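You operate a simulated robot arm through the tools that you are given. There is no shell and no other tool. Be economical: measure what you need, move in short steps, check, and stop when the job is done.

You run a simulated two-armed robot. Do the job below in one go: nothing can be reset, and whatever is moved stays where it is left.

JOB
Take the cloth from the service bench top and lay it out flat on the planning table top.

Only the result counts: the job must be done as asked and must still hold three seconds after the hand-in. Knocking over, shifting, dropping, spilling or breaking anything else fails it. Flat cloth is picked up by pressing the open fingertips on it (5 to 10 N) and closing them slowly along it; thin cloth reads only 2 to 8 mm in the jaws.

ROBOT AND FRAMES
Two 7-joint arms with two-finger parallel grippers on one trunk, on a base that drives. Base frame: it is fixed to the floor where the robot stands at the start and does not move with it; the origin is under the middle of the robot, x ahead of it, y to its left, z up. Lengths are in mm, angles in degrees, forces in N, time in s.
The left shoulder is at the start at [60, 143, 901], the right one opposite. With the tool pointing down near the work surface each hand reaches from about 320 to 740 mm from the robot's upright axis, wherever it stands, measured 20 degrees to its own side. Places, roughly: planning table top [1100, 1700, 800]. Payload 1.57 kg a hand.
The TCP of each hand is the grasp point between the finger pads, 30 mm short of the fingertips. In the tool frame z runs along the fingers and y along their closing line. Largest opening 110 mm; finger width 24, thickness 12; the body of the gripper, 48 by 112 mm, starts 78 mm behind the TCP.
Orientation is told as [roll, pitch, yaw] about the base's x, y, z axes, in that order, counted from this pose: with the fingers straight down and closing along the base's y, the tool's x points along the base's -x, its y along +y and its z along -z.

CONTROLS
- The arms move only by the tool arm_command. It takes "left_commands", "right_commands" or both (then of equal length, played together; a hand with none holds still); each is a list of rows, each a list of 3 entries, a list of its own where there are three numbers: the shift along the tool's x, y, z in units of 40 mm (1.0 is 40 mm), then the turn, a rotation vector about the tool's x, y, z in units of 5 degrees (1.0 is 5 degrees), then the opening, from 0 (shut) to 1 (fully open). In form: [[[dx, dy, dz], [wx, wy, wz], fingers], ...]. A call has 1 to 10 rows; each row shifts and turns the commanded pose from where the row before left it, along the tool's axes as they then stand. A call with a number of a shift or a turn outside -1 to 1 is refused whole. Each row takes 0.2 s and may step no farther than 50 mm and 8.6 degrees from the row before; otherwise, or with a gripper value out of range, the whole call is refused. Where a pose cannot be reached the arm comes as near as it can. A force on the tool above 40 N (or 10 N above the force at the start of the call, whichever is more), or a blocked arm, ends the call early, and 0.2 s more pass. The fingers move at their own pace (about 45 mm/s each) and stop on an object; they squeeze with about 24 N. The grip force told is the motor's: it shows also when the fingers shut on nothing. Time passes only in rows, and 0.2 s behind the last, so rows that do not move let the fingers close. It gives the time, the measured TCP pose, the force on the tool (base axes), the opening and the grip force at its end, in the units of the frame above (readings bear some noise), with the torque about the TCP (base axes, N m) and any sound that the robot's microphone picked up, and new pictures: "pictures" is both (left out), scene, wrist or none (wrist: the cameras of the hands that moved).
- Cameras (640 x 400 px; columns grow to the right, rows downward): "scene" is now at [42.9, -12.6, 1503.3]; the picture's right is [-0.19, -0.98, 0.00], its down [-0.80, 0.16, -0.58] and it looks along [0.57, -0.11, -0.81] (base axes); focal length 276 px, centre (320, 200). "left" rides on the left gripper at [70, -16, -141] in its tool frame; the picture's right is [0.23, 0.97, 0.00], its down [-0.85, 0.20, -0.48] and it looks along [-0.47, 0.11, 0.88] (tool axes); focal length 222 px, centre (320, 200). "right" rides on the right gripper at [70, 16, -141] in its tool frame; the picture's right is [-0.23, 0.97, 0.00], its down [-0.86, -0.20, -0.48] and it looks along [-0.47, -0.11, 0.88] (tool axes); focal length 222 px, centre (320, 200). There is no depth. A picture from a camera that has moved, and an enlarged one, comes with that camera's place and axes in the base frame and with its lens.
- slide_trunk(by): slides the trunk up (or, below 0, down) by that many mm; the arms and the scene camera ride with it, the base frame stays. It gives what a move gives, with no picture.
- steer(legs): drives the robot by 1 to 6 legs, each [ahead, left, turn to the left] in mm, mm and degrees, along the robot's own axes; the way and the turn of a leg run together, so that a leg with both is an arc; at most 1500 mm and 180 degrees a leg. The arms and the cameras ride along, it lands a little off, and it stops where it bumps. It gives what a move gives, and a new picture of the scene camera.
- pan_tilt(pan, tilt): turns the head with the scene camera to pan (to the left, within 86 degrees either way) and tilt (down, from -29 to 69), counted from straight ahead of the robot. It gives what a move gives, and a new picture of the scene camera.
- close_up(camera, box): a new picture of the part [left, top, right, bottom] of that camera's present view, enlarged. The clock stands still meanwhile.
- finish_job(): hands the job in; it is judged then, once.

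Work in short steps. Places have to be worked out from the pictures, the camera data and where the tool is seen: move nearer, look again, correct. Check each grasp and each placing, and mend what went wrong. You have 120 turns and 260 pictures in all, those below and enlarged ones among them. Open the grippers and draw the arms clear of the work before you hand the job in, unless the task says otherwise; then end with one line.

The tools are called after ">>>" by a JSON object that holds its "name" and its "arguments". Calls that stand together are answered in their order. arm_command: Moves the arms, as the interface text tells. Its arguments: {"type":"object","properties":{"left_commands":{"type":"array","items":{"type":"array"}},"right_commands":{"type":"array","items":{"type":"array"}},"pictures":{"type":"string","enum":["both","scene","wrist","none"]}},"required":[]} The other tools are called the same way: slide_trunk (by) slides the trunk up or down; steer (legs) drives the base; pan_tilt (pan, tilt) turns the head that bears the scene camera; close_up (camera, box) takes an enlarged picture of a part of a camera's view; finish_job () hands the job in.

At the start:

```text
clock: 0.0
left_tcp_pos: [460.5, 27.7, 945.0]
left_tool_rot: [0.0, 0.1, 0.0]
left_contact_force: [-0.1, -0.3, -0.9]
left_torque: [0.02, -0.01, 0.0]
left_opening: 109.7
left_grip_force: 0.1
right_tcp_pos: [374.6, -320.6, 974.3]
right_tool_rot: [0.0, 0.1, 0.0]
right_contact_force: [-0.2, 0.0, 0.2]
right_torque: [0.05, -0.01, -0.03]
right_opening: 109.9
right_grip_force: 0.1
trunk travel left (down, up): [-500.0, 90.0]
robot x, y, heading: [-2.2, -0.1, 0.1]
head pan, tilt: [-11.1, 54.4]
```

scene: 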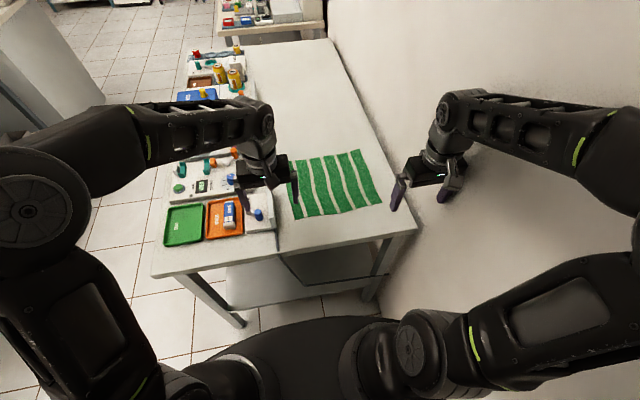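
right: 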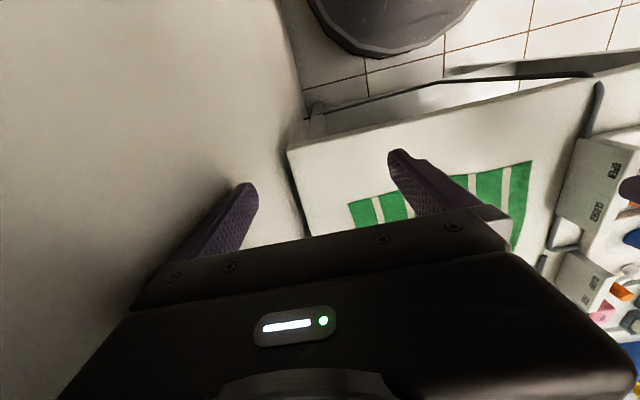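
left: 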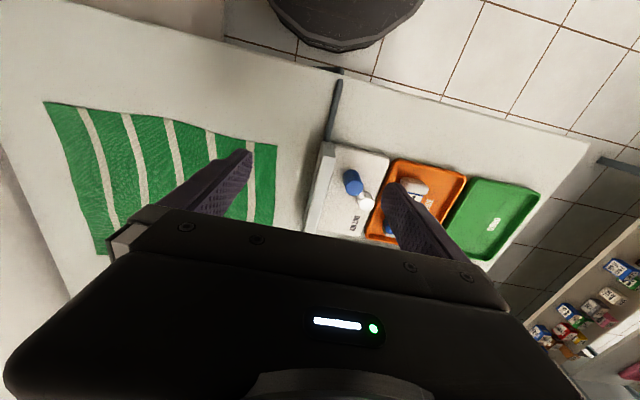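

The green striped cloth lies at about x 470–700, y −20 to −280 on a bench about 828 high. Before grasping it I look to the left for the planning table.

>>> {"name": "pan_tilt", "arguments": {"pan": 60, "tilt": 25}}

>>> {"name": "close_up", "arguments": {"camera": "left", "box": [0, 60, 400, 310]}}

```text
clock: 1.4
left_tcp_pos: [461.9, 28.2, 945.9]
left_tool_rot: [-0.1, 0.0, -0.1]
left_contact_force: [0.0, -0.4, 0.0]
left_torque: [-0.01, -0.02, 0.02]
left_opening: 110.2
left_grip_force: 0.2
right_tcp_pos: [373.9, -321.0, 974.3]
right_tool_rot: [-0.1, 0.0, 0.0]
right_contact_force: [-0.1, -0.6, 0.0]
right_torque: [-0.01, -0.02, 0.0]
right_opening: 110.0
right_grip_force: 0.1
trunk travel left (down, up): [-500.0, 90.0]
robot x, y, heading: [2.7, -2.6, -0.1]
head pan, tilt: [60.0, 25.0]
camera scene: at [17.6, 81.2, 1546.5], right [0.87, -0.5, 0.0], down [-0.21, -0.37, -0.91], along [0.45, 0.78, -0.42], focal length 276 px, centre (320, 200)
```

scene: 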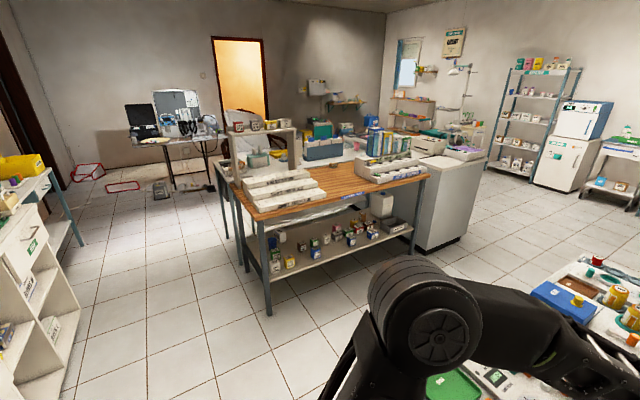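

```text
1.60 times, centred on (200, 185) of left
camera zoom: at [390.5, 13.1, 1086.3], right [-0.23, 0.97, 0.0], down [0.85, 0.2, 0.48], along [0.47, 0.11, -0.88], focal length 355 px, centre (512, 224)
```

zoom: 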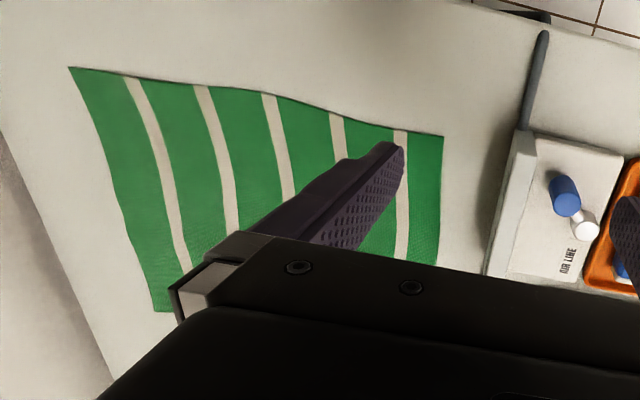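

The planning table is the wooden one; its near edge runs along y≈1440, and x≈900–1290 on it is free. I bring both hands over the cloth's near corners, about 40 mm up, with the fingers partly closed, and turn the head back.

>>> {"name": "arm_command", "arguments": {"left_commands": [[[-0.16, -0.425, 0.28], [0, 0, 0], 0.35], [[-0.16, -0.425, 0.28], [0, 0, 0], 0.35], [[-0.16, -0.425, 0.28], [0, 0, 0], 0.35], [[-0.16, -0.425, 0.28], [0, 0, 0], 0.35]], "right_commands": [[[-0.725, 0.44, 0.46], [0, 0, 0], 0.35], [[-0.725, 0.44, 0.46], [0, 0, 0], 0.35], [[-0.725, 0.44, 0.46], [0, 0, 0], 0.35], [[-0.725, 0.44, 0.46], [0, 0, 0], 0.35]], "pictures": "wrist"}}

>>> {"name": "pan_tilt", "arguments": {"pan": -14, "tilt": 56}}

```text
clock: 2.4
left_tcp_pos: [488.3, -40.4, 901.8]
left_tool_rot: [0.0, -0.1, 0.0]
left_contact_force: [0.4, -0.4, 0.7]
left_torque: [-0.02, 0.04, -0.01]
left_opening: 38.5
left_grip_force: 0.1
right_tcp_pos: [491.7, -248.7, 899.1]
right_tool_rot: [0.0, 0.0, 0.0]
right_contact_force: [-0.4, -0.6, -0.4]
right_torque: [0.02, 0.03, -0.02]
right_opening: 38.9
right_grip_force: 0.0
trunk travel left (down, up): [-500.0, 90.0]
robot x, y, heading: [-0.3, -0.3, 0.3]
head pan, tilt: [60.0, 25.0]
camera right: at [420.2, -233.0, 1040.6], right [0.23, 0.97, 0.0], down [0.86, -0.2, 0.48], along [0.47, -0.11, -0.88], focal length 222 px, centre (320, 200)
camera left: at [416.8, -56.5, 1042.2], right [-0.23, 0.97, 0.0], down [0.86, 0.2, 0.48], along [0.47, 0.11, -0.88], focal length 222 px, centre (320, 200)
```

right: 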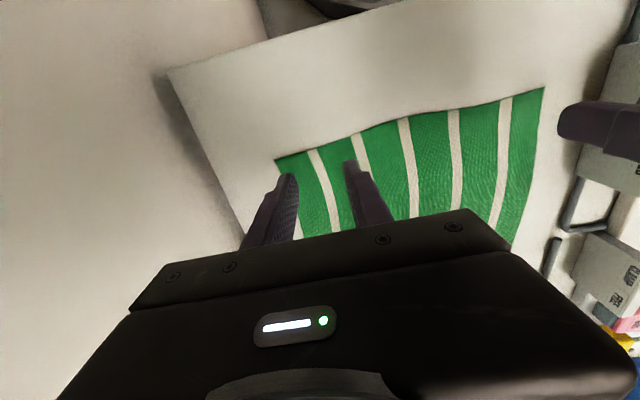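
left: 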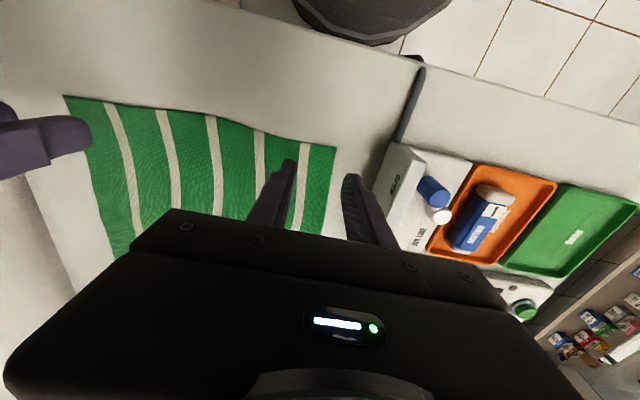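

```text
clock: 3.9
left_tcp_pos: [484.9, -39.7, 901.8]
left_tool_rot: [-0.1, 0.1, 0.1]
left_contact_force: [0.1, -0.6, -0.1]
left_torque: [0.01, 0.01, 0.04]
left_opening: 38.5
left_grip_force: 0.1
right_tcp_pos: [490.4, -249.7, 899.7]
right_tool_rot: [0.0, -0.1, -0.1]
right_contact_force: [0.2, -1.0, -1.0]
right_torque: [-0.02, 0.02, -0.03]
right_opening: 38.4
right_grip_force: 0.1
trunk travel left (down, up): [-500.0, 90.0]
robot x, y, heading: [-0.4, 1.4, -0.1]
head pan, tilt: [-14.0, 56.0]
camera scene: at [40.6, -15.7, 1501.3], right [-0.24, -0.97, 0.0], down [-0.8, 0.2, -0.56], along [0.54, -0.13, -0.83], focal length 276 px, centre (320, 200)
```

scene: 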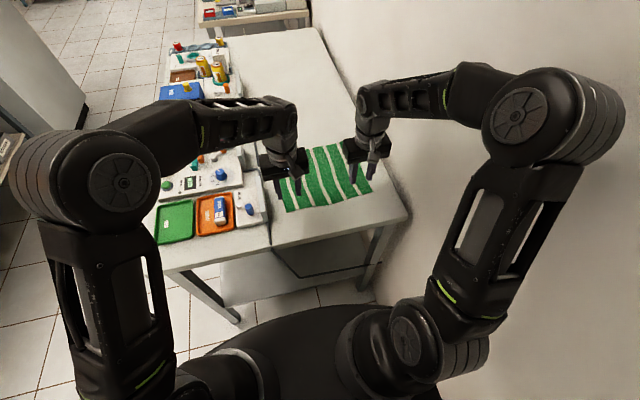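

Two-view triangulation now puts the cloth at z≈798, with its near corners at (478,−23) and (488,−300). I shift the hands over the cloth and come down most of the way.

>>> {"name": "arm_command", "arguments": {"left_commands": [[[-0.35, -0.25, 0.3], [0, 0, 0], 0.35], [[0, 0, 0.6], [0, 0, 0], 0.35], [[0, 0, 0.5], [0, 0, 0], 0.35], [[0, 0, 0], [0, 0, 0], 0.35]], "right_commands": [[[-0.5, -0.5, 0.3], [0, 0, 0], 0.35], [[0, 0, 0.6], [0, 0, 0], 0.35], [[0, 0, 0.5], [0, 0, 0], 0.35], [[0, 0, 0], [0, 0, 0], 0.35]], "pictures": "wrist"}}

```text
clock: 4.9
left_tcp_pos: [499.7, -50.1, 844.7]
left_tool_rot: [0.0, -0.1, -0.1]
left_contact_force: [-0.1, 1.5, -0.7]
left_torque: [-0.03, 0.01, 0.02]
left_opening: 38.6
left_grip_force: 0.0
right_tcp_pos: [510.7, -268.6, 843.0]
right_tool_rot: [0.0, 0.0, 0.0]
right_contact_force: [-1.0, 0.6, 0.2]
right_torque: [0.0, -0.02, -0.01]
right_opening: 38.4
right_grip_force: 0.0
trunk travel left (down, up): [-500.0, 90.0]
robot x, y, heading: [1.0, 1.0, -0.3]
head pan, tilt: [-14.0, 56.0]
camera right: at [439.5, -253.8, 984.5], right [0.23, 0.97, 0.0], down [0.85, -0.2, 0.48], along [0.47, -0.11, -0.88], focal length 222 px, centre (320, 200)
camera left: at [430.9, -65.9, 986.0], right [-0.23, 0.97, 0.0], down [0.86, 0.2, 0.48], along [0.47, 0.11, -0.88], focal length 222 px, centre (320, 200)
```

right: 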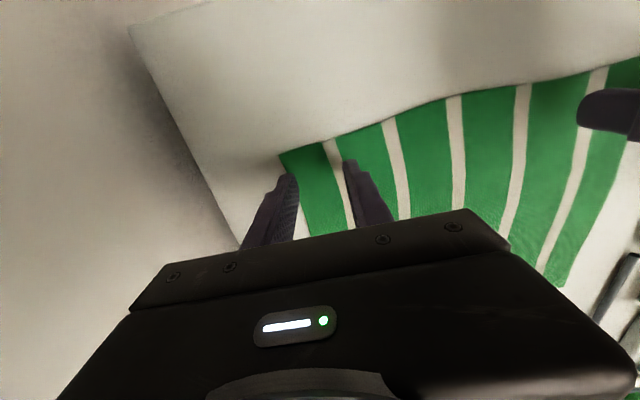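
left: 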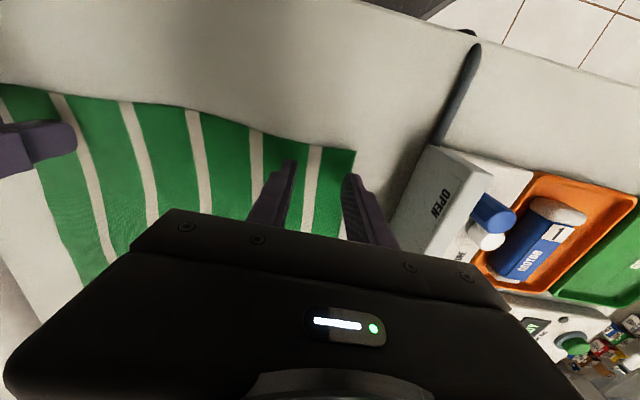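

The fingers straddle the cloth near both corners. I creep down in small steps until I feel contact.

>>> {"name": "arm_command", "arguments": {"left_commands": [[[0, 0, 0.12], [0, 0, 0], 0.35], [[0, 0, 0.12], [0, 0, 0], 0.35], [[0, 0, 0.08], [0, 0, 0], 0.35], [[0, 0, 0], [0, 0, 0], 0.35]], "right_commands": [[[0, 0, 0.12], [0, 0, 0], 0.35], [[0, 0, 0.12], [0, 0, 0], 0.35], [[0, 0, 0.05], [0, 0, 0], 0.35], [[0, 0, 0], [0, 0, 0], 0.35]], "pictures": "none"}}

```text
clock: 5.9
left_tcp_pos: [500.6, -48.9, 831.9]
left_tool_rot: [0.0, 0.0, 0.0]
left_contact_force: [-0.2, 0.1, 0.4]
left_torque: [0.0, -0.03, 0.05]
left_opening: 38.5
left_grip_force: 0.1
right_tcp_pos: [509.4, -269.8, 832.8]
right_tool_rot: [0.0, 0.1, 0.0]
right_contact_force: [-0.2, 0.6, 0.0]
right_torque: [0.03, 0.0, 0.01]
right_opening: 38.5
right_grip_force: 0.1
trunk travel left (down, up): [-500.0, 90.0]
robot x, y, heading: [-1.3, -3.0, -0.1]
head pan, tilt: [-14.0, 56.0]
```

No contact yet, with the tips at about 802. I go down 3 mm more.

>>> {"name": "arm_command", "arguments": {"left_commands": [[[0, 0, 0.04], [0, 0, 0], 0.35], [[0, 0, 0.03], [0, 0, 0], 0.35], [[0, 0, 0], [0, 0, 0], 0.35]], "right_commands": [[[0, 0, 0.04], [0, 0, 0], 0.35], [[0, 0, 0.03], [0, 0, 0], 0.35], [[0, 0, 0], [0, 0, 0], 0.35]], "pictures": "none"}}

```text
clock: 6.7
left_tcp_pos: [500.7, -49.5, 831.0]
left_tool_rot: [-0.1, 0.0, 0.1]
left_contact_force: [1.6, 1.3, 16.7]
left_torque: [0.17, 0.02, -0.01]
left_opening: 38.7
left_grip_force: 0.1
right_tcp_pos: [508.7, -268.7, 832.3]
right_tool_rot: [0.0, -0.2, 0.0]
right_contact_force: [1.9, 2.1, 10.4]
right_torque: [-0.11, -0.05, 0.02]
right_opening: 38.4
right_grip_force: 0.0
trunk travel left (down, up): [-500.0, 90.0]
robot x, y, heading: [0.4, -0.1, -0.1]
head pan, tilt: [-14.0, 56.0]
```

Both hands are in contact, a bit too hard (16.7 and 10.4 N). I ease off slightly and close slowly.

>>> {"name": "arm_command", "arguments": {"left_commands": [[[0, 0, -0.03], [0, 0, 0], 0.35], [[0, 0, 0], [0, 0, 0], 0.32], [[0, 0, 0], [0, 0, 0], 0.28]], "right_commands": [[[0, 0, -0.01], [0, 0, 0], 0.35], [[0, 0, 0], [0, 0, 0], 0.32], [[0, 0, 0], [0, 0, 0], 0.28]], "pictures": "none"}}

```text
clock: 7.5
left_tcp_pos: [498.0, -48.4, 830.9]
left_tool_rot: [-0.1, -0.1, 0.0]
left_contact_force: [0.5, -1.6, 9.2]
left_torque: [0.01, 0.01, 0.01]
left_opening: 31.1
left_grip_force: 0.5
right_tcp_pos: [509.8, -270.1, 830.8]
right_tool_rot: [-0.1, -0.1, 0.0]
right_contact_force: [0.4, -0.1, 15.1]
right_torque: [-0.17, -0.01, 0.03]
right_opening: 31.5
right_grip_force: 0.2
trunk travel left (down, up): [-500.0, 90.0]
robot x, y, heading: [-2.3, -0.4, 0.2]
head pan, tilt: [-14.0, 56.0]
```

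Left is at 9 N and right at 15 N. I ease the right hand a little and keep closing slowly.

>>> {"name": "arm_command", "arguments": {"left_commands": [[[0, 0, 0], [0, 0, 0], 0.24], [[0, 0, 0], [0, 0, 0], 0.2], [[0, 0, 0], [0, 0, 0], 0.16], [[0, 0, 0], [0, 0, 0], 0.12], [[0, 0, 0], [0, 0, 0], 0.08], [[0, 0, 0], [0, 0, 0], 0.04], [[0, 0, 0], [0, 0, 0], 0.0], [[0, 0, 0], [0, 0, 0], 0.0], [[0, 0, 0], [0, 0, 0], 0.0]], "right_commands": [[[0, 0, -0.02], [0, 0, 0], 0.24], [[0, 0, 0], [0, 0, 0], 0.2], [[0, 0, 0], [0, 0, 0], 0.16], [[0, 0, 0], [0, 0, 0], 0.12], [[0, 0, 0], [0, 0, 0], 0.08], [[0, 0, 0], [0, 0, 0], 0.04], [[0, 0, 0], [0, 0, 0], 0.0], [[0, 0, 0], [0, 0, 0], 0.0], [[0, 0, 0], [0, 0, 0], 0.0]], "pictures": "wrist"}}

```text
clock: 9.5
left_tcp_pos: [499.6, -49.0, 831.9]
left_tool_rot: [0.1, -0.1, 0.1]
left_contact_force: [0.4, 1.1, 15.7]
left_torque: [0.04, 0.01, 0.0]
left_opening: 6.6
left_grip_force: 23.5
right_tcp_pos: [510.9, -270.4, 832.6]
right_tool_rot: [0.0, -0.1, 0.0]
right_contact_force: [-0.7, 0.5, -0.1]
right_torque: [0.02, 0.01, 0.0]
right_opening: 0.0
right_grip_force: 21.0
trunk travel left (down, up): [-500.0, 90.0]
robot x, y, heading: [2.0, 1.7, 0.0]
head pan, tilt: [-14.0, 56.0]
camera right: at [438.1, -253.8, 973.4], right [0.23, 0.97, 0.0], down [0.85, -0.2, 0.48], along [0.47, -0.11, -0.88], focal length 222 px, centre (320, 200)
camera left: at [429.3, -64.6, 971.9], right [-0.23, 0.97, 0.0], down [0.85, 0.2, 0.48], along [0.47, 0.11, -0.88], focal length 222 px, centre (320, 200)
```

right: 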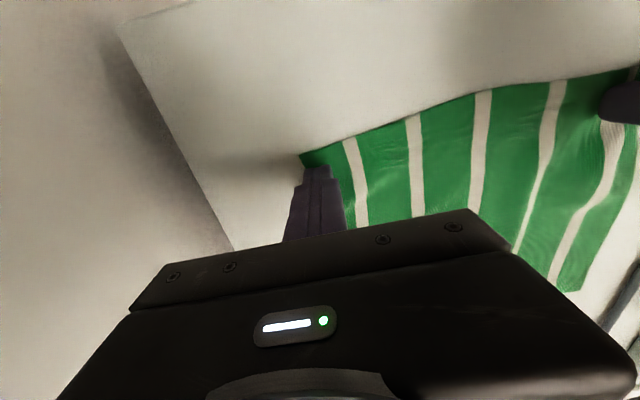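
left: 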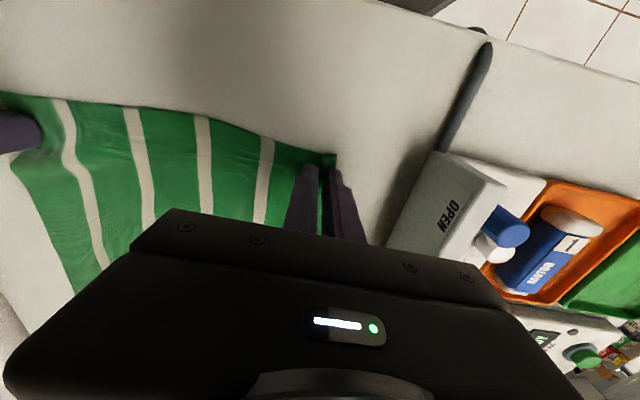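

The left hand has cloth (6.6 mm) but the right closed on nothing because it lost its pressure. I lift the right 8 mm, open it, and press again.

>>> {"name": "arm_command", "arguments": {"right_commands": [[[0, 0, -0.2], [0, 0, 0], 0.0], [[0, 0, 0], [0, 0, 0], 0.35], [[0, 0.08, 0], [0, 0, 0], 0.35], [[0, 0, 0.12], [0, 0, 0], 0.35], [[0, 0, 0.08], [0, 0, 0], 0.35], [[0, 0, 0.025], [0, 0, 0], 0.35], [[0, 0, 0], [0, 0, 0], 0.35]], "pictures": "wrist"}}

```text
clock: 11.1
left_tcp_pos: [499.0, -49.0, 831.8]
left_tool_rot: [0.0, -0.2, 0.0]
left_contact_force: [2.0, 1.5, 14.0]
left_torque: [0.07, -0.03, -0.01]
left_opening: 6.0
left_grip_force: 24.1
right_tcp_pos: [508.6, -266.4, 832.1]
right_tool_rot: [0.0, -0.1, 0.0]
right_contact_force: [-1.4, -0.5, 4.0]
right_torque: [0.11, 0.05, 0.02]
right_opening: 38.6
right_grip_force: 0.1
trunk travel left (down, up): [-500.0, 90.0]
robot x, y, heading: [0.1, -0.7, -0.0]
head pan, tilt: [-14.0, 56.0]
camera right: at [437.5, -250.9, 972.5], right [0.23, 0.97, 0.0], down [0.85, -0.2, 0.48], along [0.47, -0.11, -0.88], focal length 222 px, centre (320, 200)
```

right: 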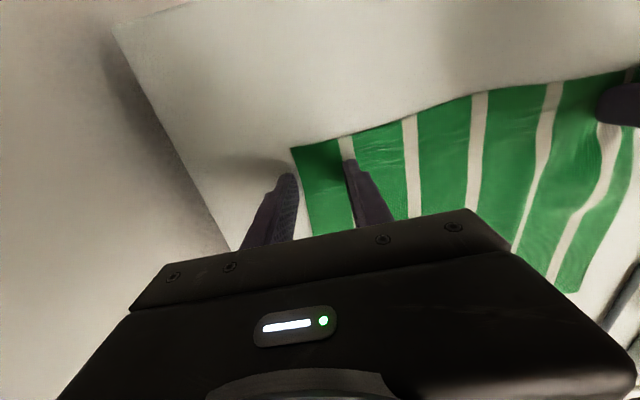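

The cloth edge has shifted, so the outer finger is now off the cloth. I lift, move 14 mm inward and press to about 9 N.

>>> {"name": "arm_command", "arguments": {"right_commands": [[[0, 0, -0.15], [0, 0, 0], 0.35], [[0, 0.35, 0], [0, 0, 0], 0.35], [[0, 0, 0.1], [0, 0, 0], 0.35], [[0, 0, 0.06], [0, 0, 0], 0.35], [[0, 0, 0.0], [0, 0, 0], 0.35]], "pictures": "wrist"}}

```text
clock: 12.3
left_tcp_pos: [499.2, -48.9, 831.5]
left_tool_rot: [-0.1, 0.0, -0.1]
left_contact_force: [1.8, 0.0, 9.7]
left_torque: [0.01, -0.07, 0.01]
left_opening: 6.5
left_grip_force: 24.2
right_tcp_pos: [509.5, -252.1, 831.4]
right_tool_rot: [0.1, -0.2, 0.0]
right_contact_force: [-3.0, -1.6, 15.3]
right_torque: [-0.3, 0.08, -0.05]
right_opening: 38.8
right_grip_force: 0.3
trunk travel left (down, up): [-500.0, 90.0]
robot x, y, heading: [1.8, 3.3, -0.2]
head pan, tilt: [-14.0, 56.0]
camera right: at [437.7, -237.0, 972.4], right [0.23, 0.97, 0.0], down [0.85, -0.2, 0.48], along [0.47, -0.11, -0.88], focal length 222 px, centre (320, 200)
```

right: 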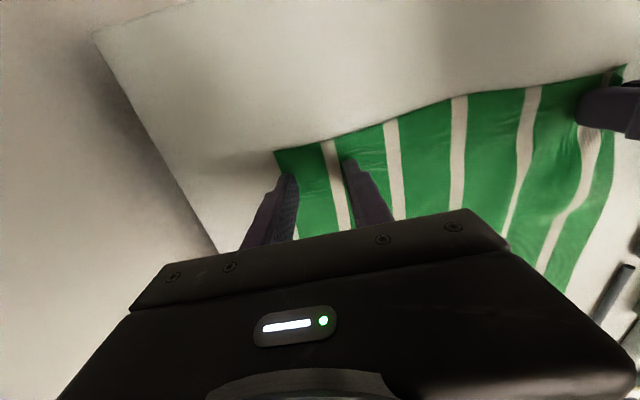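

The right hand presses at about 15 N with both fingers on the cloth. I ease off a hair and close slowly.

>>> {"name": "arm_command", "arguments": {"right_commands": [[[0, 0, -0.01], [0, 0, 0], 0.32], [[0, 0, 0], [0, 0, 0], 0.28], [[0, 0, 0], [0, 0, 0], 0.24], [[0, 0, 0], [0, 0, 0], 0.2], [[0, 0, 0], [0, 0, 0], 0.17]], "pictures": "none"}}

```text
clock: 13.5
left_tcp_pos: [499.0, -48.8, 832.0]
left_tool_rot: [0.0, -0.1, 0.0]
left_contact_force: [0.1, -2.0, 7.3]
left_torque: [-0.05, -0.04, 0.05]
left_opening: 6.2
left_grip_force: 23.6
right_tcp_pos: [508.0, -253.1, 832.2]
right_tool_rot: [0.1, -0.2, 0.0]
right_contact_force: [0.9, 1.9, 21.8]
right_torque: [-0.14, 0.01, 0.04]
right_opening: 17.5
right_grip_force: 0.1
trunk travel left (down, up): [-500.0, 90.0]
robot x, y, heading: [-2.1, -2.4, 0.1]
head pan, tilt: [-14.0, 56.0]
```

>>> {"name": "arm_command", "arguments": {"right_commands": [[[0, 0, -0.02], [0, 0, 0], 0.15], [[0, 0, 0], [0, 0, 0], 0.11], [[0, 0, 0], [0, 0, 0], 0.07], [[0, 0, 0], [0, 0, 0], 0.03], [[0, 0, 0], [0, 0, 0], 0.0], [[0, 0, 0], [0, 0, 0], 0.0], [[0, 0, 0], [0, 0, 0], 0.0]], "pictures": "both"}}

```text
clock: 15.1
left_tcp_pos: [498.3, -48.3, 830.7]
left_tool_rot: [0.1, -0.1, 0.0]
left_contact_force: [-0.4, -1.0, 8.7]
left_torque: [-0.01, 0.01, 0.04]
left_opening: 6.1
left_grip_force: 24.3
right_tcp_pos: [507.7, -251.9, 831.9]
right_tool_rot: [0.0, -0.1, 0.0]
right_contact_force: [-1.7, 0.6, 11.0]
right_torque: [-0.04, 0.01, -0.03]
right_opening: 6.6
right_grip_force: 24.4
trunk travel left (down, up): [-500.0, 90.0]
robot x, y, heading: [2.3, -2.1, -0.1]
head pan, tilt: [-14.0, 56.0]
camera scene: at [38.7, -15.3, 1501.3], right [-0.24, -0.97, 0.0], down [-0.8, 0.2, -0.56], along [0.54, -0.14, -0.83], focal length 276 px, centre (320, 200)
camera right: at [436.9, -236.2, 972.6], right [0.23, 0.97, 0.0], down [0.85, -0.2, 0.48], along [0.47, -0.11, -0.88], focal length 222 px, centre (320, 200)
```

scene: 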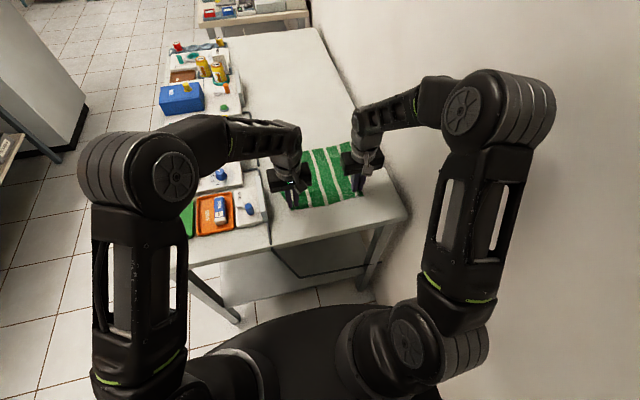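
right: 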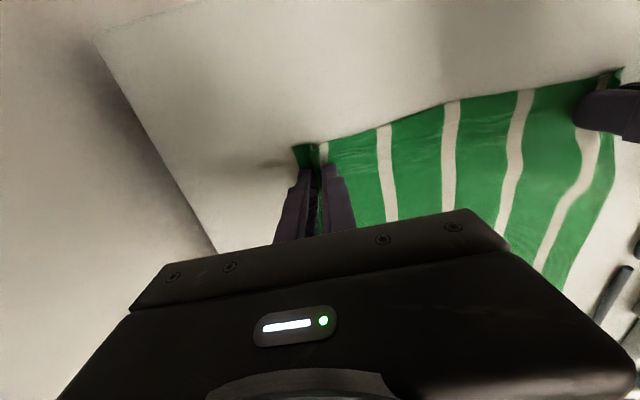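

Both hands hold cloth (6.1 and 6.6 mm). I lift both together by 150 mm, then check.

>>> {"name": "arm_command", "arguments": {"left_commands": [[[0, 0, -0.5], [0, 0, 0], 0], [[0, 0, -0.6], [0, 0, 0], 0], [[0, 0, -0.6], [0, 0, 0], 0], [[0, 0, -0.6], [0, 0, 0], 0], [[0, 0, -0.7], [0, 0, 0], 0], [[0, 0, -0.7], [0, 0, 0], 0], [[0, 0, 0], [0, 0, 0], 0]], "right_commands": [[[0, 0, -0.5], [0, 0, 0], 0], [[0, 0, -0.6], [0, 0, 0], 0], [[0, 0, -0.6], [0, 0, 0], 0], [[0, 0, -0.6], [0, 0, 0], 0], [[0, 0, -0.7], [0, 0, 0], 0], [[0, 0, -0.7], [0, 0, 0], 0], [[0, 0, 0], [0, 0, 0], 0]], "pictures": "both"}}

>>> {"name": "slide_trunk", "arguments": {"by": 85}}

```text
clock: 16.7
left_tcp_pos: [499.0, -48.3, 978.2]
left_tool_rot: [0.1, -0.1, 0.0]
left_contact_force: [0.4, -0.8, -0.2]
left_torque: [-0.06, 0.01, -0.03]
left_opening: 5.8
left_grip_force: 23.6
right_tcp_pos: [509.7, -251.6, 979.4]
right_tool_rot: [0.0, -0.1, 0.1]
right_contact_force: [0.2, 2.1, 0.5]
right_torque: [0.04, 0.0, 0.01]
right_opening: 6.7
right_grip_force: 24.1
trunk travel left (down, up): [-500.0, 90.0]
robot x, y, heading: [1.8, 0.8, -0.1]
head pan, tilt: [-14.0, 56.0]
camera scene: at [40.7, -15.9, 1501.2], right [-0.24, -0.97, 0.0], down [-0.8, 0.2, -0.56], along [0.54, -0.14, -0.83], focal length 276 px, centre (320, 200)
camera right: at [438.5, -235.6, 1121.1], right [0.23, 0.97, 0.0], down [0.86, -0.2, 0.48], along [0.47, -0.11, -0.88], focal length 222 px, centre (320, 200)
camera left: at [428.7, -63.8, 1119.2], right [-0.23, 0.97, 0.0], down [0.86, 0.2, 0.48], along [0.47, 0.11, -0.88], focal length 222 px, centre (320, 200)
```

scene: 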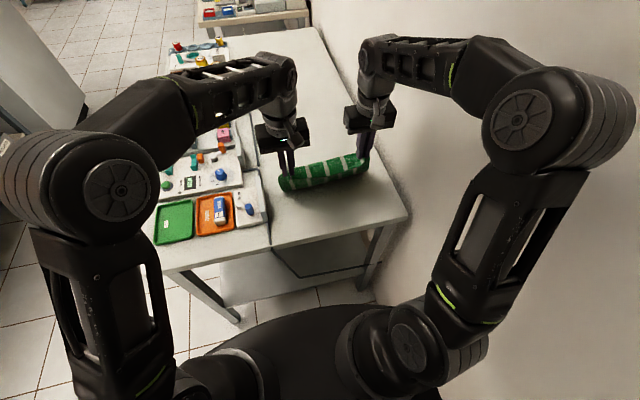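
right: 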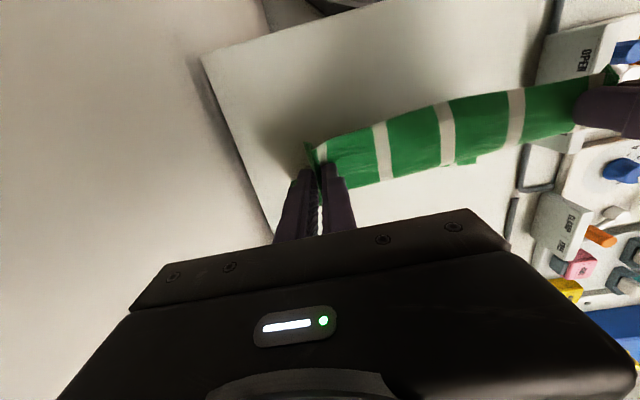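
left: 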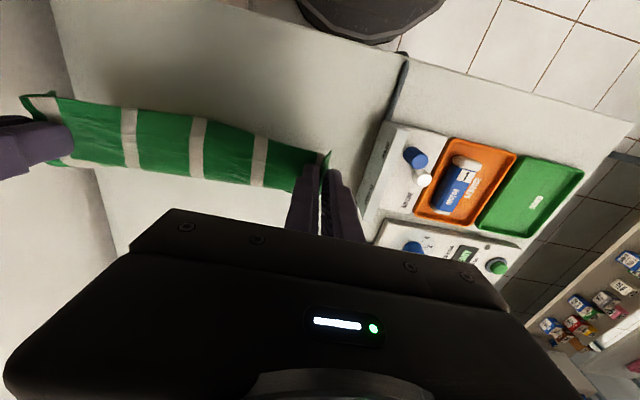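

```text
clock: 17.9
left_tcp_pos: [498.4, -47.5, 1064.2]
left_tool_rot: [0.1, 0.1, 0.0]
left_contact_force: [0.8, -0.8, 0.2]
left_torque: [-0.07, 0.0, -0.04]
left_opening: 5.5
left_grip_force: 23.9
right_tcp_pos: [509.1, -252.3, 1064.5]
right_tool_rot: [0.0, -0.1, 0.1]
right_contact_force: [-0.5, 0.2, -0.8]
right_torque: [0.04, -0.01, -0.01]
right_opening: 6.5
right_grip_force: 24.8
trunk travel left (down, up): [-585.0, 5.0]
robot x, y, heading: [-0.1, -1.2, 0.2]
head pan, tilt: [-14.0, 56.0]
```

The cloth hangs clear of the bench from both hands. I raise it 35 mm more, then back out from the bench.

>>> {"name": "arm_command", "arguments": {"left_commands": [[[0, 0, -0.45], [0, 0, 0], 0], [[0, 0, -0.45], [0, 0, 0], 0]], "right_commands": [[[0, 0, -0.45], [0, 0, 0], 0], [[0, 0, -0.45], [0, 0, 0], 0]], "pictures": "none"}}

>>> {"name": "steer", "arguments": {"legs": [[-380, 0, 0]]}}

```text
clock: 18.5
left_tcp_pos: [498.4, -49.3, 1098.4]
left_tool_rot: [0.0, 0.0, 0.0]
left_contact_force: [0.9, -1.9, 0.3]
left_torque: [-0.04, -0.04, -0.02]
left_opening: 5.8
left_grip_force: 23.2
right_tcp_pos: [509.5, -252.7, 1100.4]
right_tool_rot: [0.1, 0.0, 0.0]
right_contact_force: [-0.3, 0.9, 0.2]
right_torque: [0.07, 0.01, 0.02]
right_opening: 6.6
right_grip_force: 24.1
trunk travel left (down, up): [-585.0, 5.0]
robot x, y, heading: [-1.0, 2.0, -0.2]
head pan, tilt: [-14.0, 56.0]
```

```text
clock: 21.0
left_tcp_pos: [125.2, -51.7, 1099.3]
left_tool_rot: [0.0, 0.0, -0.4]
left_contact_force: [1.0, -1.5, -0.8]
left_torque: [0.03, 0.04, -0.04]
left_opening: 5.0
left_grip_force: 24.3
right_tcp_pos: [134.5, -254.2, 1101.1]
right_tool_rot: [0.1, 0.1, -0.3]
right_contact_force: [0.6, 1.2, -0.8]
right_torque: [0.04, 0.04, 0.04]
right_opening: 6.3
right_grip_force: 23.8
trunk travel left (down, up): [-585.0, 5.0]
robot x, y, heading: [-374.9, -1.7, -0.4]
head pan, tilt: [-14.0, 56.0]
stopped in leg 1: the robot was blocked; the commanded pose is now the measured one
camera scene: at [-333.0, -15.5, 1586.2], right [-0.25, -0.97, 0.0], down [-0.8, 0.2, -0.56], along [0.54, -0.14, -0.83], focal length 276 px, centre (320, 200)
```

scene: 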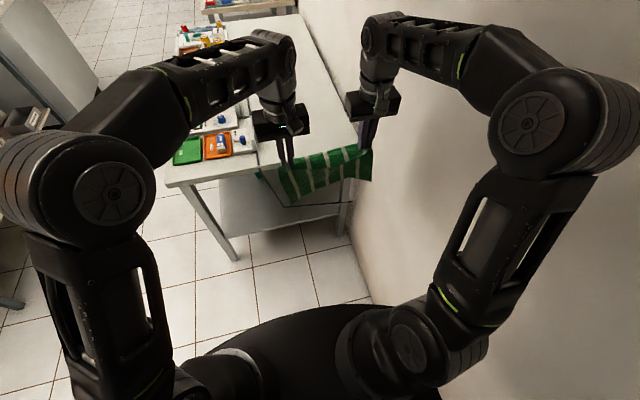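

Something behind stopped the robot, but the cloth is clear of the bench. I edge ahead a little and look left and back before going sideways.

>>> {"name": "steer", "arguments": {"legs": [[40, 0, 0]]}}

>>> {"name": "pan_tilt", "arguments": {"pan": 86, "tilt": 35}}

```text
clock: 21.9
left_tcp_pos: [166.0, -50.8, 1098.1]
left_tool_rot: [-0.1, 0.1, -0.3]
left_contact_force: [0.3, -1.9, -0.2]
left_torque: [-0.04, 0.08, -0.01]
left_opening: 5.5
left_grip_force: 24.3
right_tcp_pos: [174.8, -253.9, 1100.1]
right_tool_rot: [-0.1, 0.1, -0.3]
right_contact_force: [0.5, 0.5, -0.8]
right_torque: [0.06, 0.05, -0.02]
right_opening: 6.6
right_grip_force: 24.0
trunk travel left (down, up): [-585.0, 5.0]
robot x, y, heading: [-334.3, -1.2, -0.3]
head pan, tilt: [-14.0, 56.0]
camera scene: at [-291.6, -15.5, 1586.2], right [-0.25, -0.97, 0.0], down [-0.8, 0.2, -0.56], along [0.54, -0.14, -0.83], focal length 276 px, centre (320, 200)
```

scene: 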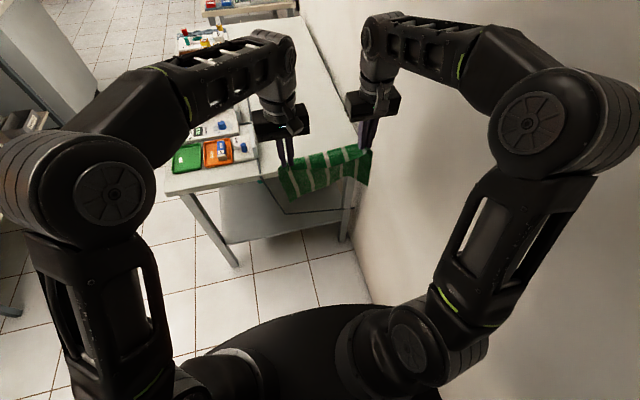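

```text
clock: 23.6
left_tcp_pos: [164.5, -51.3, 1099.0]
left_tool_rot: [0.1, 0.0, -0.2]
left_contact_force: [1.0, -1.2, -0.3]
left_torque: [-0.06, -0.01, 0.0]
left_opening: 5.5
left_grip_force: 24.2
right_tcp_pos: [173.4, -253.8, 1100.6]
right_tool_rot: [0.0, -0.1, -0.3]
right_contact_force: [1.4, 1.1, -0.2]
right_torque: [0.03, -0.01, 0.03]
right_opening: 6.6
right_grip_force: 24.4
trunk travel left (down, up): [-585.0, 5.0]
robot x, y, heading: [-335.9, 1.5, -0.5]
head pan, tilt: [85.9, 35.0]
camera scene: at [-356.5, 89.9, 1615.8], right [1.0, -0.08, 0.0], down [-0.04, -0.57, -0.82], along [0.06, 0.82, -0.57], focal length 276 px, centre (320, 200)
```

scene: 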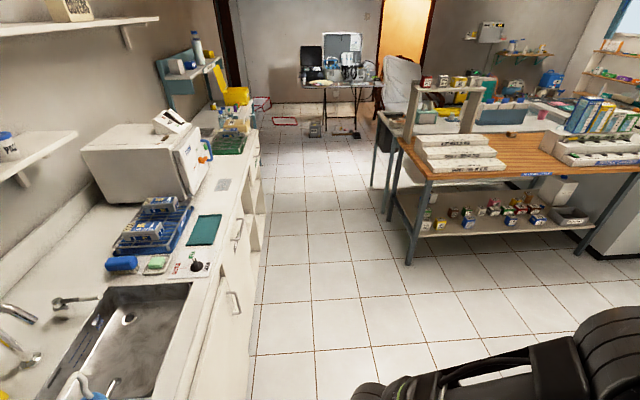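

The counter behind is what stopped me; the aisle to the left is clear. I go sideways left, then ahead a bit, well clear of the bench corner.

>>> {"name": "steer", "arguments": {"legs": [[0, 820, 0], [330, 0, 0]]}}

```text
clock: 29.8
left_tcp_pos: [501.2, 759.6, 1097.7]
left_tool_rot: [0.0, 0.0, -0.3]
left_contact_force: [0.1, -1.5, -0.9]
left_torque: [-0.03, 0.05, 0.0]
left_opening: 5.5
left_grip_force: 24.1
right_tcp_pos: [510.9, 556.1, 1101.2]
right_tool_rot: [0.0, 0.0, -0.2]
right_contact_force: [0.3, 1.4, -0.5]
right_torque: [0.02, 0.01, 0.02]
right_opening: 6.6
right_grip_force: 23.8
trunk travel left (down, up): [-585.0, 5.0]
robot x, y, heading: [0.9, 809.9, -0.1]
head pan, tilt: [85.9, 35.0]
camera scene: at [-18.9, 899.5, 1615.8], right [1.0, -0.08, 0.0], down [-0.04, -0.57, -0.82], along [0.06, 0.82, -0.57], focal length 276 px, centre (320, 200)
```

scene: 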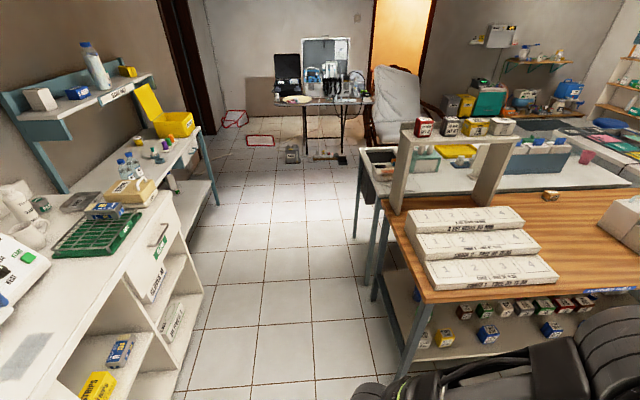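

The aisle is clear. I turn left 90° on the spot; the hands' sweep reaches y≈1380, short of the table's edge at 1450.

>>> {"name": "steer", "arguments": {"legs": [[0, 0, 90]]}}

>>> {"name": "pan_tilt", "arguments": {"pan": -50, "tilt": 40}}

```text
clock: 34.0
left_tcp_pos: [62.7, 1309.2, 1098.3]
left_tool_rot: [0.0, 0.0, 88.7]
left_contact_force: [2.5, 0.0, 0.1]
left_torque: [0.01, -0.1, 0.01]
left_opening: 5.6
left_grip_force: 24.2
right_tcp_pos: [265.2, 1314.1, 1100.7]
right_tool_rot: [0.0, 0.0, 88.7]
right_contact_force: [-2.9, -0.1, -0.3]
right_torque: [0.02, 0.05, -0.07]
right_opening: 2.4
right_grip_force: 23.8
trunk travel left (down, up): [-585.0, 5.0]
robot x, y, heading: [0.4, 808.1, 88.3]
head pan, tilt: [85.9, 35.0]
camera scene: at [-85.3, 790.2, 1615.8], right [0.09, 1.0, 0.0], down [0.57, -0.05, -0.82], along [-0.82, 0.08, -0.57], focal length 276 px, centre (320, 200)
```

scene: 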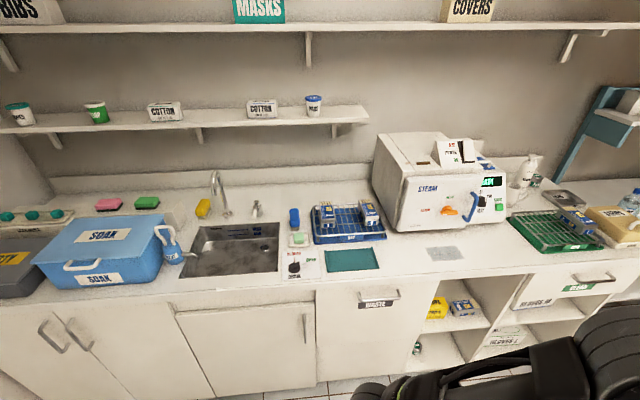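

```text
clock: 36.1
left_tcp_pos: [62.4, 1307.5, 1098.8]
left_tool_rot: [0.0, 0.0, 88.7]
left_contact_force: [1.8, -0.5, -0.9]
left_torque: [0.0, -0.06, 0.02]
left_opening: 5.7
left_grip_force: 23.6
right_tcp_pos: [265.0, 1313.5, 1100.4]
right_tool_rot: [0.0, 0.0, 88.7]
right_contact_force: [-2.8, -0.1, -0.4]
right_torque: [0.0, 0.06, 0.0]
right_opening: 2.3
right_grip_force: 23.5
trunk travel left (down, up): [-585.0, 5.0]
robot x, y, heading: [3.6, 810.8, 88.6]
head pan, tilt: [-50.0, 40.0]
camera scene: at [68.9, 835.1, 1608.2], right [0.63, -0.78, 0.0], down [-0.5, -0.4, -0.77], along [0.6, 0.48, -0.64], focal length 276 px, centre (320, 200)
```

scene: 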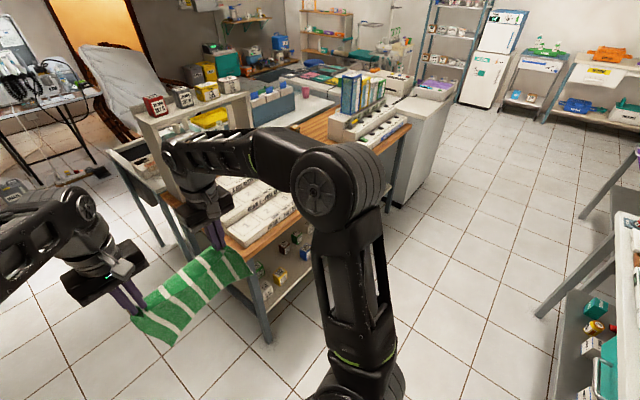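

The right grip reading fell to 2.4 mm and there is a sideways tension of 2–3 N between the hands. I bring the hands slightly together to relieve it and look closely at the grip.

>>> {"name": "arm_command", "arguments": {"left_commands": [[[0, -0.2, 0], [0, 0, 0], 0], [[0, 0, 0], [0, 0, 0], 0]], "right_commands": [[[0, 0.2, 0], [0, 0, 0], 0], [[0, 0, 0], [0, 0, 0], 0]], "pictures": "wrist"}}

>>> {"name": "close_up", "arguments": {"camera": "scene", "box": [60, 180, 300, 330]}}

```text
clock: 36.7
left_tcp_pos: [68.8, 1307.9, 1099.5]
left_tool_rot: [0.0, 0.0, 88.7]
left_contact_force: [0.8, 0.3, 0.0]
left_torque: [0.0, 0.03, 0.01]
left_opening: 2.1
left_grip_force: 24.0
right_tcp_pos: [258.2, 1313.0, 1100.1]
right_tool_rot: [0.0, 0.0, 88.7]
right_contact_force: [0.6, -0.2, -0.8]
right_torque: [0.0, 0.02, -0.04]
right_opening: 2.4
right_grip_force: 24.4
trunk travel left (down, up): [-585.0, 5.0]
robot x, y, heading: [4.5, 808.8, 88.8]
head pan, tilt: [-50.0, 40.0]
camera right: at [238.4, 1243.9, 1242.2], right [-0.97, 0.25, 0.0], down [0.22, 0.85, 0.48], along [0.12, 0.46, -0.88], focal length 222 px, centre (320, 200)
camera left: at [84.7, 1238.7, 1239.6], right [-0.98, -0.2, 0.0], down [-0.18, 0.86, 0.48], along [-0.1, 0.47, -0.88], focal length 222 px, centre (320, 200)
```

right: 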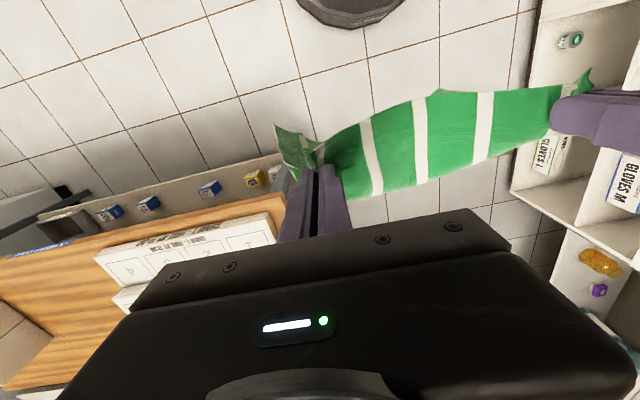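
left: 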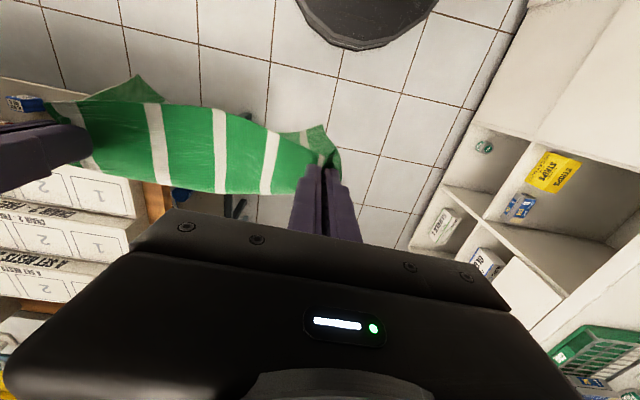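

```text
2.67 times, centred on (180, 255) of scene
camera zoom: at [68.8, 835.0, 1608.2], right [0.62, -0.78, 0.0], down [-0.5, -0.4, -0.77], along [0.6, 0.48, -0.64], focal length 737 px, centre (693, 53)
```

zoom: 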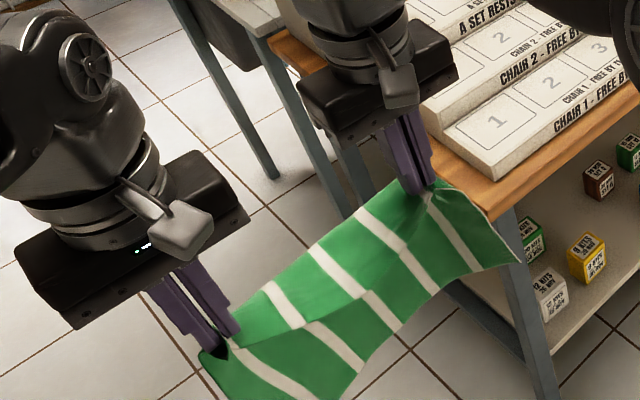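

Both grips now read about 2 mm with the folds pulled out to a single layer, still held. I drive sideways to the right to bring the cloth in front of the free stretch of the planning table.

>>> {"name": "steer", "arguments": {"legs": [[0, -465, 1.3], [0, -465, 0]]}}

>>> {"name": "pan_tilt", "arguments": {"pan": -5, "tilt": 45}}

```text
clock: 41.9
left_tcp_pos: [991.5, 1304.3, 1099.2]
left_tool_rot: [0.0, 0.0, 89.8]
left_contact_force: [0.2, 0.5, -0.2]
left_torque: [-0.03, 0.0, 0.03]
left_opening: 2.4
left_grip_force: 24.0
right_tcp_pos: [1178.6, 1312.4, 1101.1]
right_tool_rot: [0.1, 0.0, 89.9]
right_contact_force: [1.0, 0.0, -0.4]
right_torque: [0.02, 0.02, -0.04]
right_opening: 2.3
right_grip_force: 23.7
trunk travel left (down, up): [-585.0, 5.0]
robot x, y, heading: [934.5, 804.4, 90.1]
head pan, tilt: [-50.0, 40.0]
camera scene: at [1000.9, 830.2, 1608.2], right [0.64, -0.77, 0.0], down [-0.49, -0.41, -0.77], along [0.59, 0.49, -0.64], focal length 276 px, centre (320, 200)
```

scene: 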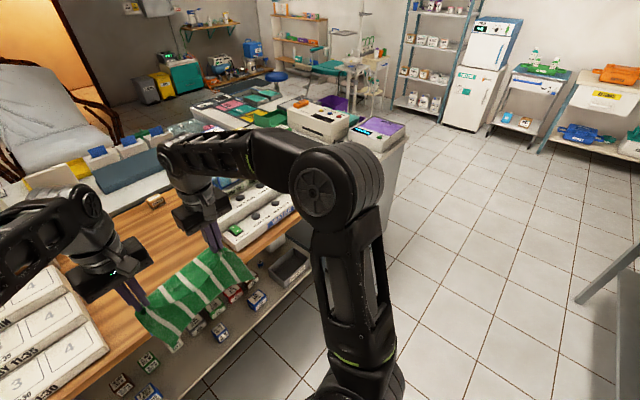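

```text
clock: 43.0
left_tcp_pos: [991.1, 1303.5, 1098.6]
left_tool_rot: [0.0, 0.1, 90.0]
left_contact_force: [0.1, -0.4, -0.4]
left_torque: [0.0, 0.01, 0.0]
left_opening: 2.5
left_grip_force: 23.9
right_tcp_pos: [1178.4, 1312.3, 1100.8]
right_tool_rot: [0.0, 0.0, 89.8]
right_contact_force: [0.3, -0.2, -0.3]
right_torque: [0.02, 0.03, -0.01]
right_opening: 2.5
right_grip_force: 23.4
trunk travel left (down, up): [-585.0, 5.0]
robot x, y, heading: [934.8, 804.2, 89.8]
head pan, tilt: [-5.0, 45.0]
camera scene: at [942.1, 856.7, 1600.9], right [1.0, -0.09, 0.0], down [-0.06, -0.7, -0.71], along [0.06, 0.7, -0.71], focal length 276 px, centre (320, 200)
```

scene: 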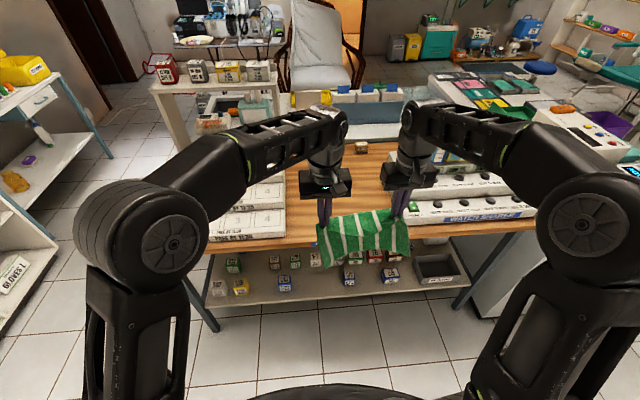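

The table's free stretch runs from x≈874 to ≈1300 and the cloth (about 946–1224) is centred on it. I drive ahead so the hanging cloth passes in over the table, with 30+ mm clearance under it.

>>> {"name": "steer", "arguments": {"legs": [[285, 0, 0]]}}

```text
clock: 45.0
left_tcp_pos: [991.7, 1585.6, 1099.1]
left_tool_rot: [0.0, 0.1, 89.9]
left_contact_force: [-0.3, 1.3, 0.5]
left_torque: [0.01, -0.02, 0.02]
left_opening: 2.5
left_grip_force: 24.0
right_tcp_pos: [1179.6, 1595.9, 1100.8]
right_tool_rot: [-0.1, 0.0, 89.8]
right_contact_force: [-1.0, 0.3, 0.1]
right_torque: [-0.04, 0.01, -0.06]
right_opening: 2.2
right_grip_force: 23.5
trunk travel left (down, up): [-585.0, 5.0]
robot x, y, heading: [932.9, 1085.1, 89.7]
head pan, tilt: [-5.0, 45.0]
camera scene: at [942.7, 1139.7, 1600.9], right [1.0, -0.09, 0.0], down [-0.06, -0.7, -0.71], along [0.06, 0.7, -0.71], focal length 276 px, centre (320, 200)
```

scene: 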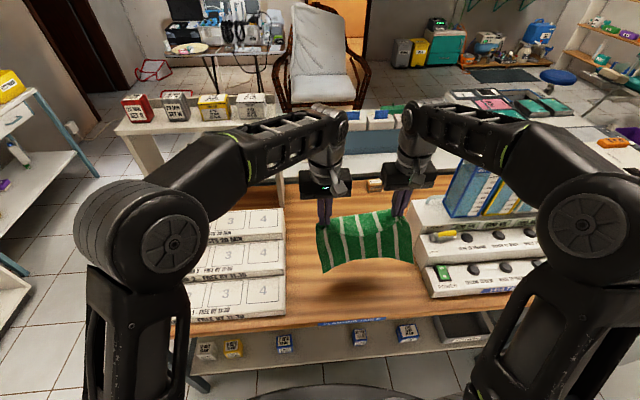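

The cloth hangs over the free table surface. I let it settle and look closer before laying it.

>>> {"name": "arm_command", "arguments": {"left_commands": [[[0, 0, 0], [0, 0, 0], 0], [[0, 0, 0], [0, 0, 0], 0], [[0, 0, 0], [0, 0, 0], 0], [[0, 0, 0], [0, 0, 0], 0], [[0, 0, 0], [0, 0, 0], 0]], "right_commands": [[[0, 0, 0], [0, 0, 0], 0], [[0, 0, 0], [0, 0, 0], 0], [[0, 0, 0], [0, 0, 0], 0], [[0, 0, 0], [0, 0, 0], 0], [[0, 0, 0], [0, 0, 0], 0]], "pictures": "wrist"}}

>>> {"name": "close_up", "arguments": {"camera": "scene", "box": [240, 160, 480, 310]}}

```text
clock: 46.2
left_tcp_pos: [993.3, 1585.7, 1098.6]
left_tool_rot: [0.0, 0.0, 89.8]
left_contact_force: [-0.5, -0.3, 0.1]
left_torque: [-0.02, 0.07, 0.03]
left_opening: 2.6
left_grip_force: 23.9
right_tcp_pos: [1179.9, 1594.5, 1101.2]
right_tool_rot: [0.0, 0.0, 89.9]
right_contact_force: [0.2, -1.2, 0.0]
right_torque: [-0.03, 0.0, -0.02]
right_opening: 2.3
right_grip_force: 23.9
trunk travel left (down, up): [-585.0, 5.0]
robot x, y, heading: [933.7, 1090.7, 90.1]
head pan, tilt: [-5.0, 45.0]
camera right: at [1161.7, 1524.2, 1242.2], right [-0.97, 0.23, 0.0], down [0.2, 0.85, 0.48], along [0.11, 0.47, -0.88], focal length 222 px, centre (320, 200)
camera left: at [1008.1, 1515.9, 1239.5], right [-0.97, -0.22, 0.0], down [-0.2, 0.86, 0.48], along [-0.11, 0.47, -0.88], focal length 222 px, centre (320, 200)
```

right: 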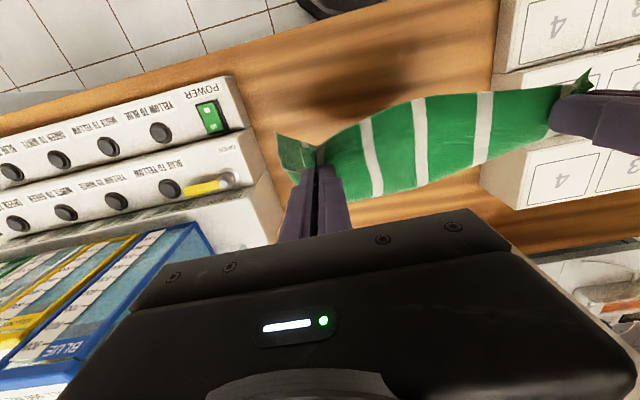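
left: 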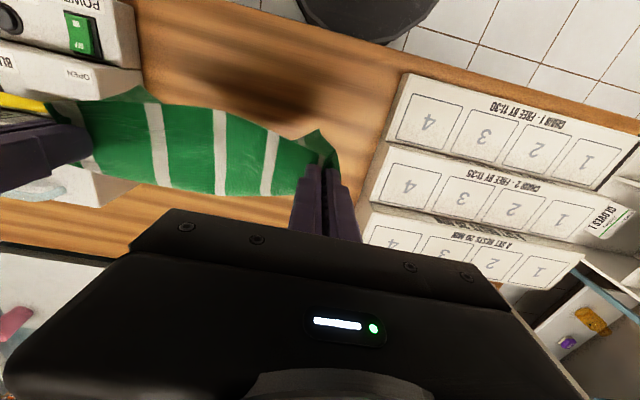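

```text
2.67 times, centred on (360, 235) of scene
camera zoom: at [942.7, 1138.4, 1600.9], right [1.0, -0.09, 0.0], down [-0.06, -0.7, -0.71], along [0.06, 0.7, -0.71], focal length 737 px, centre (213, 107)
```

zoom: 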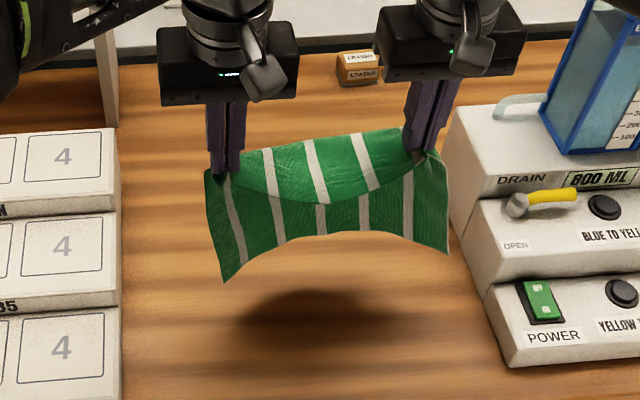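

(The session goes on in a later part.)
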